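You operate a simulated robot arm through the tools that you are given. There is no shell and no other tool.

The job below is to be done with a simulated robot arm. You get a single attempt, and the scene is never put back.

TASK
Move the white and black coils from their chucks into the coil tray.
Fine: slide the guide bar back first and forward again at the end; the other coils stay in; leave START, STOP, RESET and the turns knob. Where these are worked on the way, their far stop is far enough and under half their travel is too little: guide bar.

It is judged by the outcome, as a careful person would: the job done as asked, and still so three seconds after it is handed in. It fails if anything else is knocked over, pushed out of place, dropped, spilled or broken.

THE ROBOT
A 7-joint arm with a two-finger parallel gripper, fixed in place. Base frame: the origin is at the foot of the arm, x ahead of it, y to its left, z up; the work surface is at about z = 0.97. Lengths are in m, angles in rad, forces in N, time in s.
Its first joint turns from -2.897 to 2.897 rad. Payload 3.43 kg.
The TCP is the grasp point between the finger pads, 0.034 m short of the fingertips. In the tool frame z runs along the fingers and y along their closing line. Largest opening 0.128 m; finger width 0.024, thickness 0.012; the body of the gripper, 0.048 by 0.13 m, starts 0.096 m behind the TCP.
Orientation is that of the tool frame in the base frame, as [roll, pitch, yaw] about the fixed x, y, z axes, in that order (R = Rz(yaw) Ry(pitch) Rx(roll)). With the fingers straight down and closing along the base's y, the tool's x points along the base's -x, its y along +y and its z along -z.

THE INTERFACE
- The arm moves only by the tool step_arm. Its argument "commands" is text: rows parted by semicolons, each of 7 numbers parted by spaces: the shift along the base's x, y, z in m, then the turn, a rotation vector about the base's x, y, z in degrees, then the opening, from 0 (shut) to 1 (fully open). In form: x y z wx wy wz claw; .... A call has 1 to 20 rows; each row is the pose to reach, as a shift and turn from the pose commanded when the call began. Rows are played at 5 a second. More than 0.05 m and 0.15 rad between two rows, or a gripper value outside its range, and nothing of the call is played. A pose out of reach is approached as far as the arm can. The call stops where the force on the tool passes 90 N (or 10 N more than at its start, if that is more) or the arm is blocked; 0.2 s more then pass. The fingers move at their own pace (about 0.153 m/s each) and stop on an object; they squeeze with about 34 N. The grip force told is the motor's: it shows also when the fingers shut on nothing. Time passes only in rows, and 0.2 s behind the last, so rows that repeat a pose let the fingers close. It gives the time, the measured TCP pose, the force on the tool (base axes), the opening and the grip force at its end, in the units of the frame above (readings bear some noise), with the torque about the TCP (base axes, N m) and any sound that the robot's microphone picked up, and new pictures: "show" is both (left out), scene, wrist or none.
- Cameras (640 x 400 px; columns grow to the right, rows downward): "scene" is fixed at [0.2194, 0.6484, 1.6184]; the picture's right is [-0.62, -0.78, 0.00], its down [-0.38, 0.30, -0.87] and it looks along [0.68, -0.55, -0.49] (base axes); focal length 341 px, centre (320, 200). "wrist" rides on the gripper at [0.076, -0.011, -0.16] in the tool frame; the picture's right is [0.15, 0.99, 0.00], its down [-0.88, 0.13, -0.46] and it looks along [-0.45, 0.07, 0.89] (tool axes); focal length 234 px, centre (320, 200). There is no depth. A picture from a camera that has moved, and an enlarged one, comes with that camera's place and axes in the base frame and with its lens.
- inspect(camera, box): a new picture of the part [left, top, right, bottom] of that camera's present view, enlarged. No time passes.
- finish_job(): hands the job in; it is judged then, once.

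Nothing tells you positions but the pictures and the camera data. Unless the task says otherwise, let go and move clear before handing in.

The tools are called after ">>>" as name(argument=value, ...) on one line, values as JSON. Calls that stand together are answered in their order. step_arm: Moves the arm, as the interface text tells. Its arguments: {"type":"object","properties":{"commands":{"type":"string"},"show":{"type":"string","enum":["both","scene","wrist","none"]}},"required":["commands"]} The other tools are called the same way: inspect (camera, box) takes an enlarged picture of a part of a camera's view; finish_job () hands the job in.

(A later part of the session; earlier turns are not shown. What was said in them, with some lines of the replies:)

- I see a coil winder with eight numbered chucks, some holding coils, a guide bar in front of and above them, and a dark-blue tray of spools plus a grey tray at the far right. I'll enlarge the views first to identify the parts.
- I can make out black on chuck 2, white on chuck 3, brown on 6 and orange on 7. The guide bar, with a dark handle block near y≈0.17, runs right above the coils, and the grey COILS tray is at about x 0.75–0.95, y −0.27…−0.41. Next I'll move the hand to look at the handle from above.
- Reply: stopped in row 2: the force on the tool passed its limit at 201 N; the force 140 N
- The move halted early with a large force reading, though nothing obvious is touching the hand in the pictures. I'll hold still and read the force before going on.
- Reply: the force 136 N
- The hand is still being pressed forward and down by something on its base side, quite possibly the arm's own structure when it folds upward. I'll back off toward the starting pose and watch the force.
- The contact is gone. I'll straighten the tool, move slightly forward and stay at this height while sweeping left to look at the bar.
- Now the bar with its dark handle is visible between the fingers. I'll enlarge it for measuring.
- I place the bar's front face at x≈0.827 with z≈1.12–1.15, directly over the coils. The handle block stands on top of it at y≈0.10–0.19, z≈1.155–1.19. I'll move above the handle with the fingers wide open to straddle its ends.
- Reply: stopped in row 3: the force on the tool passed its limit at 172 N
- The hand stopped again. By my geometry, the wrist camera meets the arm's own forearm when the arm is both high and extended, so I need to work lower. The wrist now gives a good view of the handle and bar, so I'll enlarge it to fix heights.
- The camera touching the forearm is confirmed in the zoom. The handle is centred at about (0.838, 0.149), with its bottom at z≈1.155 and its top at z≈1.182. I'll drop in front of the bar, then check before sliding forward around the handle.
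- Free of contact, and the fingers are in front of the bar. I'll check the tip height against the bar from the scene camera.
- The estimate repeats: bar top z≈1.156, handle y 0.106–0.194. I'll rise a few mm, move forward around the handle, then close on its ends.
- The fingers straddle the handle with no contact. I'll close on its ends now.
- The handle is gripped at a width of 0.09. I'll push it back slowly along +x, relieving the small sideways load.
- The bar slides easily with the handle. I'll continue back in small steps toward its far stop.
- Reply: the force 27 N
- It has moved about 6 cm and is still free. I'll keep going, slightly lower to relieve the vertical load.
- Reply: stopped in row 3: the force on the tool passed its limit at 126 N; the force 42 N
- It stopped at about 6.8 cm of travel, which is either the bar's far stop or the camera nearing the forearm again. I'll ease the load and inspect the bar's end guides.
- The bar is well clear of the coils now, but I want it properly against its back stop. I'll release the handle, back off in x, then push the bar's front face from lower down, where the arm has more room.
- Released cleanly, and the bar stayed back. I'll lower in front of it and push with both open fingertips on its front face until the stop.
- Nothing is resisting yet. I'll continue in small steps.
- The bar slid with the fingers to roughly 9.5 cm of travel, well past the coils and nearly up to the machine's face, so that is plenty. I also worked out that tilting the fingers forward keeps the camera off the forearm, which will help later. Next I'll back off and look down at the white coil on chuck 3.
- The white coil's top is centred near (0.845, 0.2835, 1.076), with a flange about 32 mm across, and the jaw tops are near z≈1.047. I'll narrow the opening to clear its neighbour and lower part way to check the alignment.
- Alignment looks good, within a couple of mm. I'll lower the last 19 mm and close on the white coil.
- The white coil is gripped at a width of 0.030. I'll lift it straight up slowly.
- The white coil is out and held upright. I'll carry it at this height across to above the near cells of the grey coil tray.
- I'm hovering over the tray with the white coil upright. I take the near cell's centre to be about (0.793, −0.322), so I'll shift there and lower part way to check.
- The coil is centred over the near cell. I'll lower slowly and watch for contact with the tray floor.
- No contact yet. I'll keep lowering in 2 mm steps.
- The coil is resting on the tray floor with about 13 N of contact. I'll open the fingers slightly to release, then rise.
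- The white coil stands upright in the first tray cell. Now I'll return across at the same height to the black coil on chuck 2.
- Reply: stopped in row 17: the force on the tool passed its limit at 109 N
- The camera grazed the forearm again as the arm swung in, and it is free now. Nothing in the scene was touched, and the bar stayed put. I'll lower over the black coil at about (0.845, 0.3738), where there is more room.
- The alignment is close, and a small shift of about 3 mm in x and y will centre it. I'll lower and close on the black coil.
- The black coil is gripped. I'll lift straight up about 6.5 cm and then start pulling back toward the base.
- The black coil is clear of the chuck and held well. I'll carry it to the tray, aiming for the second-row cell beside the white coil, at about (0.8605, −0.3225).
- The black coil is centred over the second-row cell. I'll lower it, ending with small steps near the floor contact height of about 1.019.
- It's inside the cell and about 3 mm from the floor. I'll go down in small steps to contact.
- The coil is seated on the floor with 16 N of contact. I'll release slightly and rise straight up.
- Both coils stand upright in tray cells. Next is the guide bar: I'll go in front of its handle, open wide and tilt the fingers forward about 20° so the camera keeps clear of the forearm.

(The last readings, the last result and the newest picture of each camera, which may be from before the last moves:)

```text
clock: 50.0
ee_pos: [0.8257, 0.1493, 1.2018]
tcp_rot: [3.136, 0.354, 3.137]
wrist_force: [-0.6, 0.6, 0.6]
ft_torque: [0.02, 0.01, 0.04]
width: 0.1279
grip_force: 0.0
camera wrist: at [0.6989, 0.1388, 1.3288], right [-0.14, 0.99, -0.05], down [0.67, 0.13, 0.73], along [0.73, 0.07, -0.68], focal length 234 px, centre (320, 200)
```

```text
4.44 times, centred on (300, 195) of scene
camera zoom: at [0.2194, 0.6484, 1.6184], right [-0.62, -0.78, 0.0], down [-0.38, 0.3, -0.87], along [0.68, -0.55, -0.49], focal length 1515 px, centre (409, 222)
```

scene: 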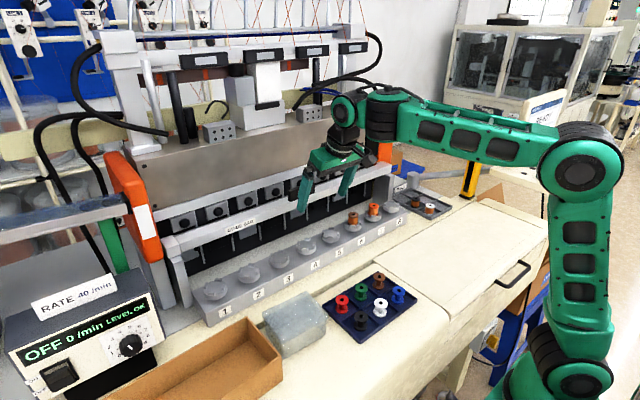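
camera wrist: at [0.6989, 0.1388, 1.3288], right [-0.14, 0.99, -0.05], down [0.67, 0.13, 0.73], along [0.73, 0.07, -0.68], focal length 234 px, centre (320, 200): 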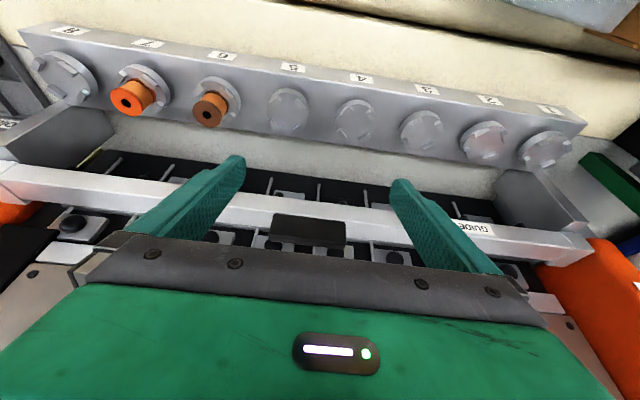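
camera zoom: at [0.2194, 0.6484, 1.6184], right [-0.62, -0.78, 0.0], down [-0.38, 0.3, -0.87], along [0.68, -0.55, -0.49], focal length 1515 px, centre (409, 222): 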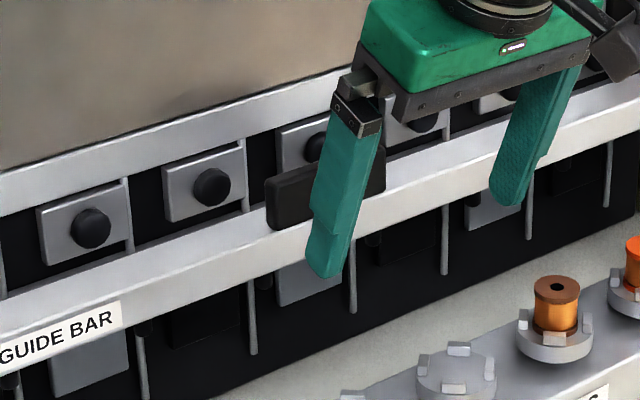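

The view is clear: the handle is centred at y≈0.148 with its front face at x≈0.917. I'll advance to straddle it with the tips just above the bar top.

>>> step_arm(commands="0.025 -0.001 -0.002 0 0 0 1; 0.05 -0.001 -0.003 0 0 0 1; 0.075 -0.001 -0.003 0 0 0 1; 0.094 -0.001 -0.003 0 0 0 1; 0.094 -0.001 -0.003 0 0 0 1")

>>> inspect(camera="wrist", box=[200, 110, 440, 270])

>>> inspect(camera="scene", box=[240, 150, 360, 240])

```text
clock: 51.2
ee_pos: [0.92, 0.1516, 1.2019]
tcp_rot: [3.136, 0.349, 3.137]
wrist_force: [-0.4, 0.2, 0.1]
ft_torque: [-0.01, 0.03, 0.0]
width: 0.128
grip_force: 0.0
camera wrist: at [0.7934, 0.1392, 1.3274], right [-0.14, 0.99, -0.05], down [0.67, 0.13, 0.73], along [0.73, 0.07, -0.68], focal length 234 px, centre (320, 200)
```

scene: 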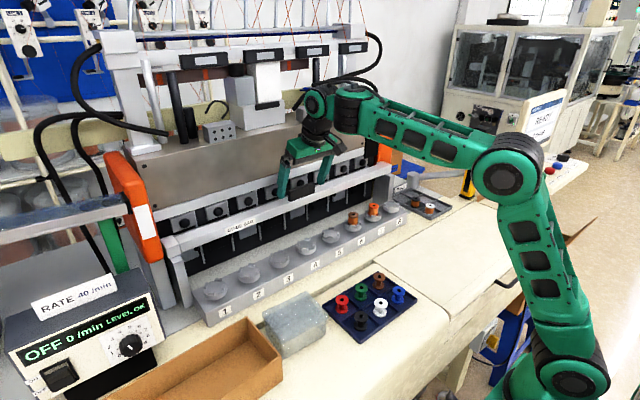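
wrist: 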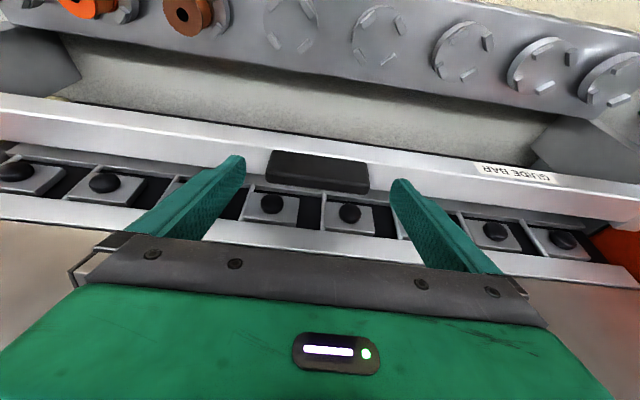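

```text
2.50 times, centred on (320, 190) of wrist
camera zoom: at [0.7934, 0.1392, 1.3274], right [-0.14, 0.99, -0.05], down [0.67, 0.13, 0.73], along [0.73, 0.07, -0.68], focal length 585 px, centre (320, 225)
```

zoom: 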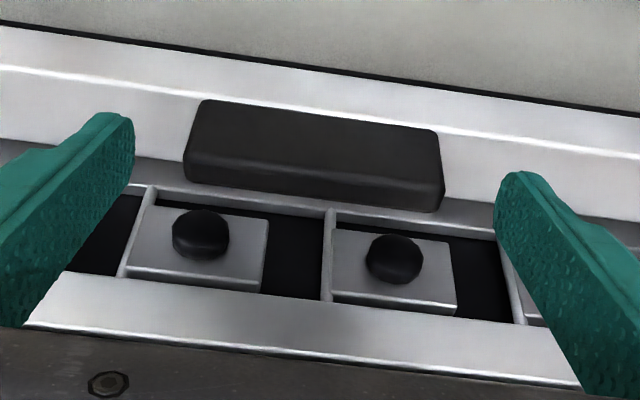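

```text
4.44 times, centred on (300, 195) of scene
camera zoom: at [0.2194, 0.6484, 1.6184], right [-0.62, -0.78, 0.0], down [-0.38, 0.3, -0.87], along [0.68, -0.55, -0.49], focal length 1515 px, centre (409, 222)
```

zoom: 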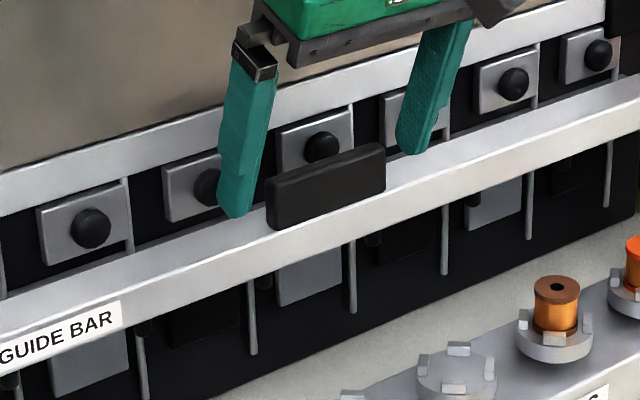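

The fingers are on either side of the handle. I'll lower 4 mm for a fuller grip and close.

>>> step_arm(commands="0.002 -0.002 -0.002 0 0 0 1; 0.002 -0.002 -0.004 0 0 0 0.9; 0.002 -0.002 -0.004 0 0 0 0.6; 0.002 -0.002 -0.004 0 0 0 0.5; 0.002 -0.002 -0.004 0 0 0 0.5; 0.002 -0.002 -0.004 0 0 0 0.5")

>>> inspect(camera="scene", box=[240, 150, 360, 240])

```text
clock: 52.6
ee_pos: [0.9194, 0.1495, 1.1963]
tcp_rot: [3.135, 0.35, 3.141]
wrist_force: [1.5, 7.6, 0.5]
ft_torque: [0.82, -0.42, 0.87]
width: 0.0895
grip_force: 44.7
camera wrist: at [0.7947, 0.1374, 1.3228], right [-0.14, 0.99, -0.05], down [0.67, 0.13, 0.73], along [0.73, 0.07, -0.68], focal length 234 px, centre (320, 200)
```

scene: 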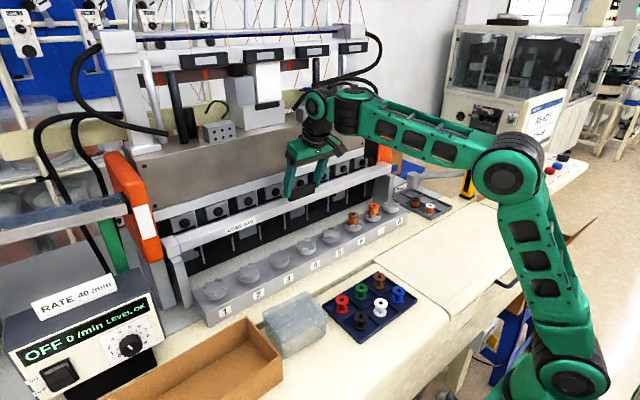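
wrist: 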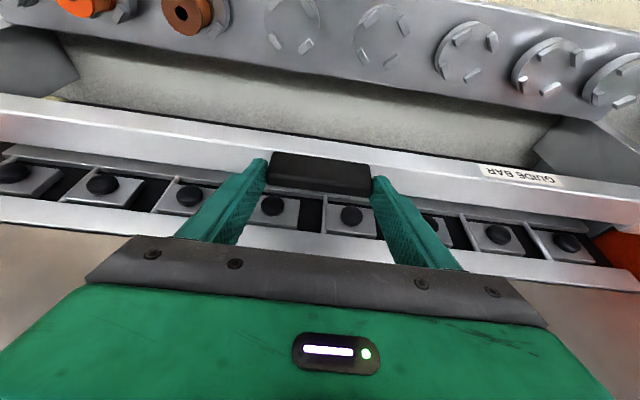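

```text
4.44 times, centred on (300, 195) of scene
camera zoom: at [0.2194, 0.6484, 1.6184], right [-0.62, -0.78, 0.0], down [-0.38, 0.3, -0.87], along [0.68, -0.55, -0.49], focal length 1515 px, centre (409, 222)
```

zoom: 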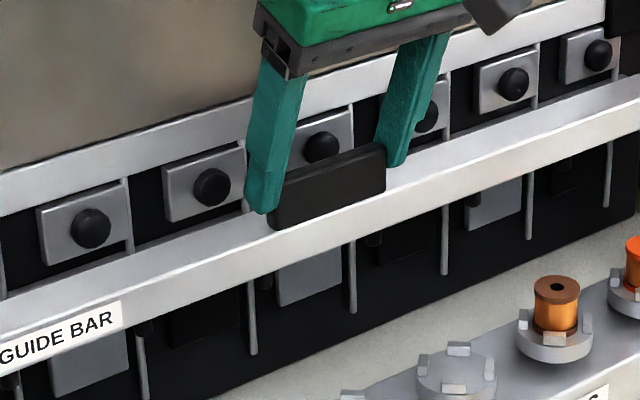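

The handle is gripped. I'll pull the bar forward steadily, most of the way first.

>>> step_arm(commands="-0.008 0 0 0 0 0 0.5; -0.02 0 0 0 0 0 0.5; -0.032 0 0 0 0 0 0.5; -0.044 0 0 0 0 0 0.5; -0.056 0 0 0 0 0 0.5; -0.068 0 0 0 0 0 0.5; -0.076 0 0 0 0 0 0.5; -0.076 0 0 0 0 0 0.5")

>>> inspect(camera="scene", box=[150, 220, 250, 330])

```text
clock: 54.4
ee_pos: [0.8438, 0.1498, 1.1969]
tcp_rot: [3.137, 0.353, -3.141]
wrist_force: [-0.6, 24.3, 20.8]
ft_torque: [0.37, -0.04, 0.87]
width: 0.0899
grip_force: 45.0
camera wrist: at [0.7177, 0.1373, 1.3226], right [-0.14, 0.99, -0.05], down [0.67, 0.13, 0.73], along [0.73, 0.07, -0.68], focal length 234 px, centre (320, 200)
```

scene: 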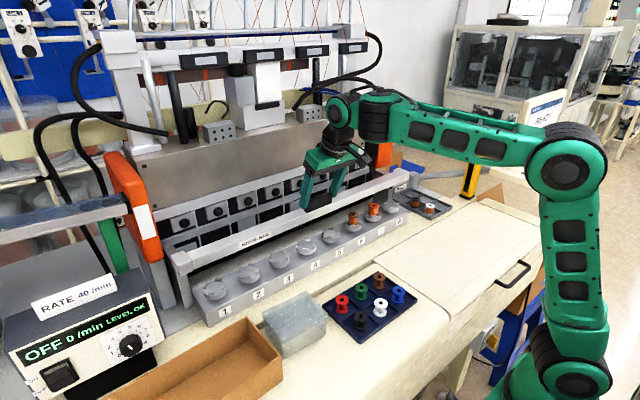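
wrist: 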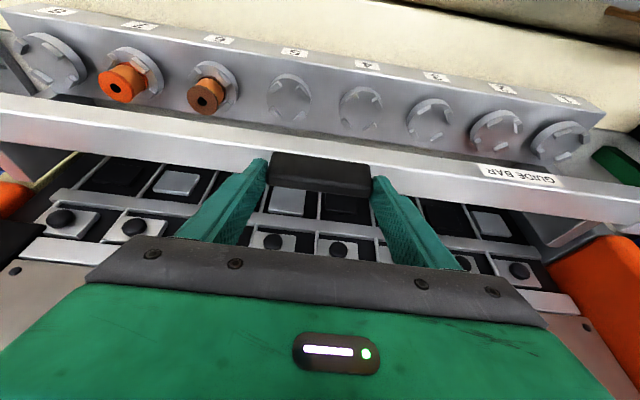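

```text
3.64 times, centred on (200, 275) of scene
camera zoom: at [0.2194, 0.6484, 1.6184], right [-0.62, -0.78, 0.0], down [-0.38, 0.3, -0.87], along [0.68, -0.55, -0.49], focal length 1240 px, centre (756, -73)
```

zoom: 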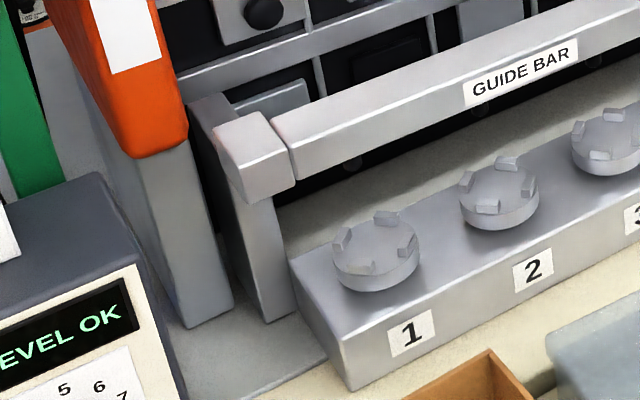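

The bar is about 1 cm short of its original forward position. I'll pull the rest in small steps, easing the side load.

>>> step_arm(commands="-0.003 0.002 0.001 0 0 0 0.5; -0.006 0.002 0.001 0 0 0 0.5; -0.009 0.002 0.001 0 0 0 0.5; -0.012 0.002 0.001 0 0 0 0.5; -0.012 0.002 0.001 0 0 0 0.5", show="scene")

>>> inspect(camera="scene", box=[150, 220, 250, 330])

```text
clock: 55.6
ee_pos: [0.8318, 0.1507, 1.197]
tcp_rot: [3.138, 0.349, 3.138]
wrist_force: [-1.1, 6.8, 3.0]
ft_torque: [-1.73, 0.64, 0.01]
width: 0.0898
grip_force: 44.6
```

scene: 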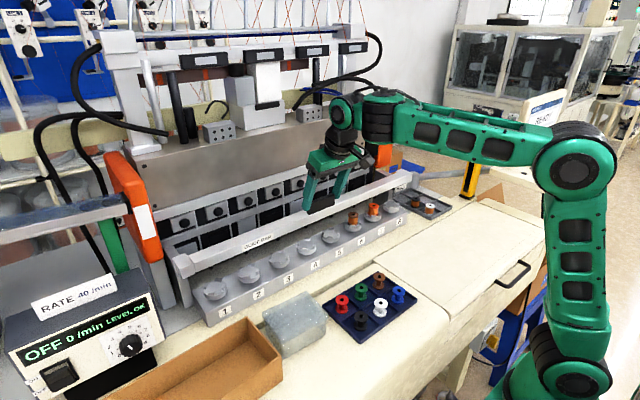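

```text
3.64 times, centred on (200, 275) of scene
camera zoom: at [0.2194, 0.6484, 1.6184], right [-0.62, -0.78, 0.0], down [-0.38, 0.3, -0.87], along [0.68, -0.55, -0.49], focal length 1240 px, centre (756, -73)
```

zoom: 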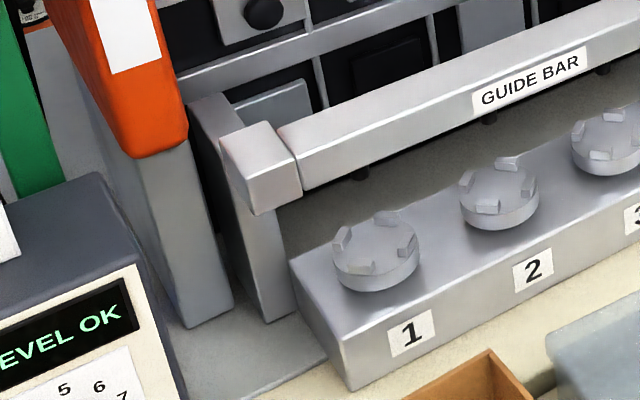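

The bar's label and end block are back exactly where they started. I'll release, back away from the handle, and straighten the tool clear of everything.

>>> step_arm(commands="0 0 0 0 0 0 0.7; 0 0 0 0 0 0 0.9; 0 0 0 0 0 0 1; 0 0 0.005 0 0 0 1; -0.03 0 0.01 0 0 0 1; -0.06 0 0.01 0 0 0 1; -0.1 0 0.015 0 5 0 1; -0.13 0 0.02 0 10 0 1; -0.15 0 0.03 0 15 0 1; -0.16 0 0.04 0 20 0 1; -0.16 0 0.04 0 20 0 1")

>>> inspect(camera="scene", box=[150, 220, 250, 330])

>>> inspect(camera="scene", box=[290, 150, 470, 270])

```text
clock: 58.0
ee_pos: [0.675, 0.1501, 1.235]
tcp_rot: [3.134, 0.0, 3.139]
wrist_force: [-0.1, -0.6, -0.3]
ft_torque: [-0.02, -0.01, -0.01]
width: 0.128
grip_force: 0.1
camera wrist: at [0.5992, 0.137, 1.396], right [-0.14, 0.99, 0.01], down [0.88, 0.12, 0.46], along [0.45, 0.07, -0.89], focal length 234 px, centre (320, 200)
```

scene: 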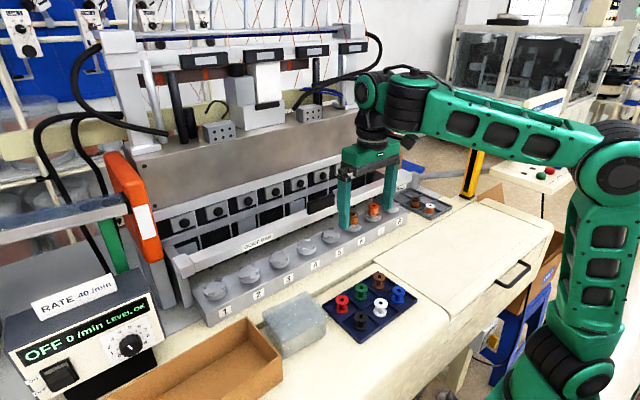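
wrist: 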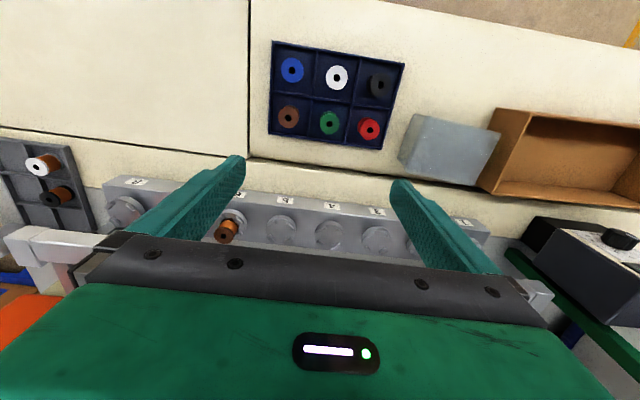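

```text
3.64 times, centred on (200, 275) of scene
camera zoom: at [0.2194, 0.6484, 1.6184], right [-0.62, -0.78, 0.0], down [-0.38, 0.3, -0.87], along [0.68, -0.55, -0.49], focal length 1240 px, centre (756, -73)
```

zoom: 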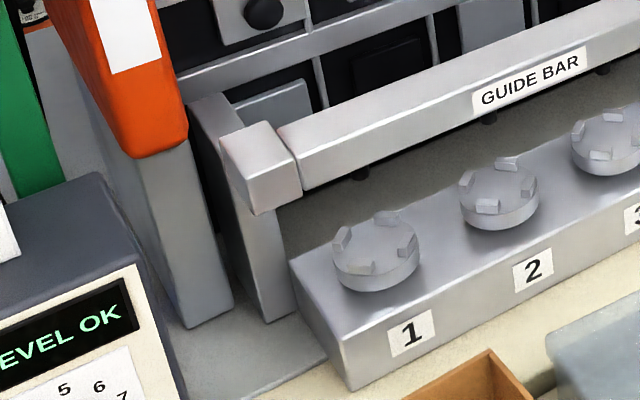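

```text
3.33 times, centred on (380, 210) of scene
camera zoom: at [0.2194, 0.6484, 1.6184], right [-0.62, -0.78, 0.0], down [-0.38, 0.3, -0.87], along [0.68, -0.55, -0.49], focal length 1137 px, centre (120, 167)
```

zoom: 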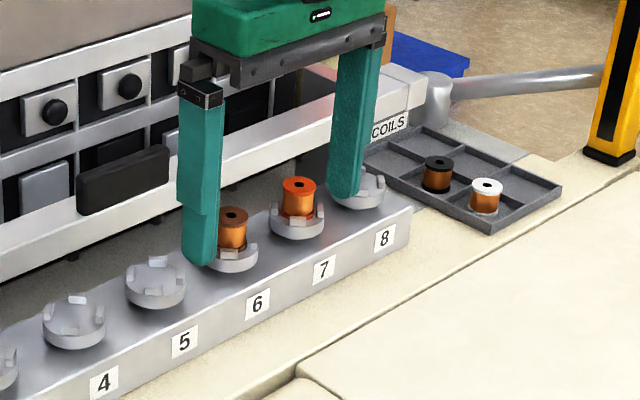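

The white and black coils stand in the COILS tray, and the orange and brown coils are still on their chucks. The guide bar is forward in its original place, and the hand is clear and empty. I'm handing the job in.

>>> finish_job()

```text
The job is handed in.
```

The white and black coils are now standing upright in the coil tray, in two adjacent cells. I've handed the job in but haven't seen a verdict.

- **Guide bar:** I slid it back about 9 cm before taking the coils, then pulled it forward again. Its label and end block match their starting position in the pictures. I stopped short of its far stop, but there was little room left before the machine's face, so it should be well past half its travel.
- **Other coils and controls:** The orange and brown coils are still in chucks 7 and 6. I didn't touch START, STOP, RESET or the turns knob.
- **Force stops:** The arm halted four times on high force. As far as I can tell, its wrist camera was touching its own forearm each time. I saw nothing in the scene moved or damaged by it.

The gripper is open and clear of the machine.
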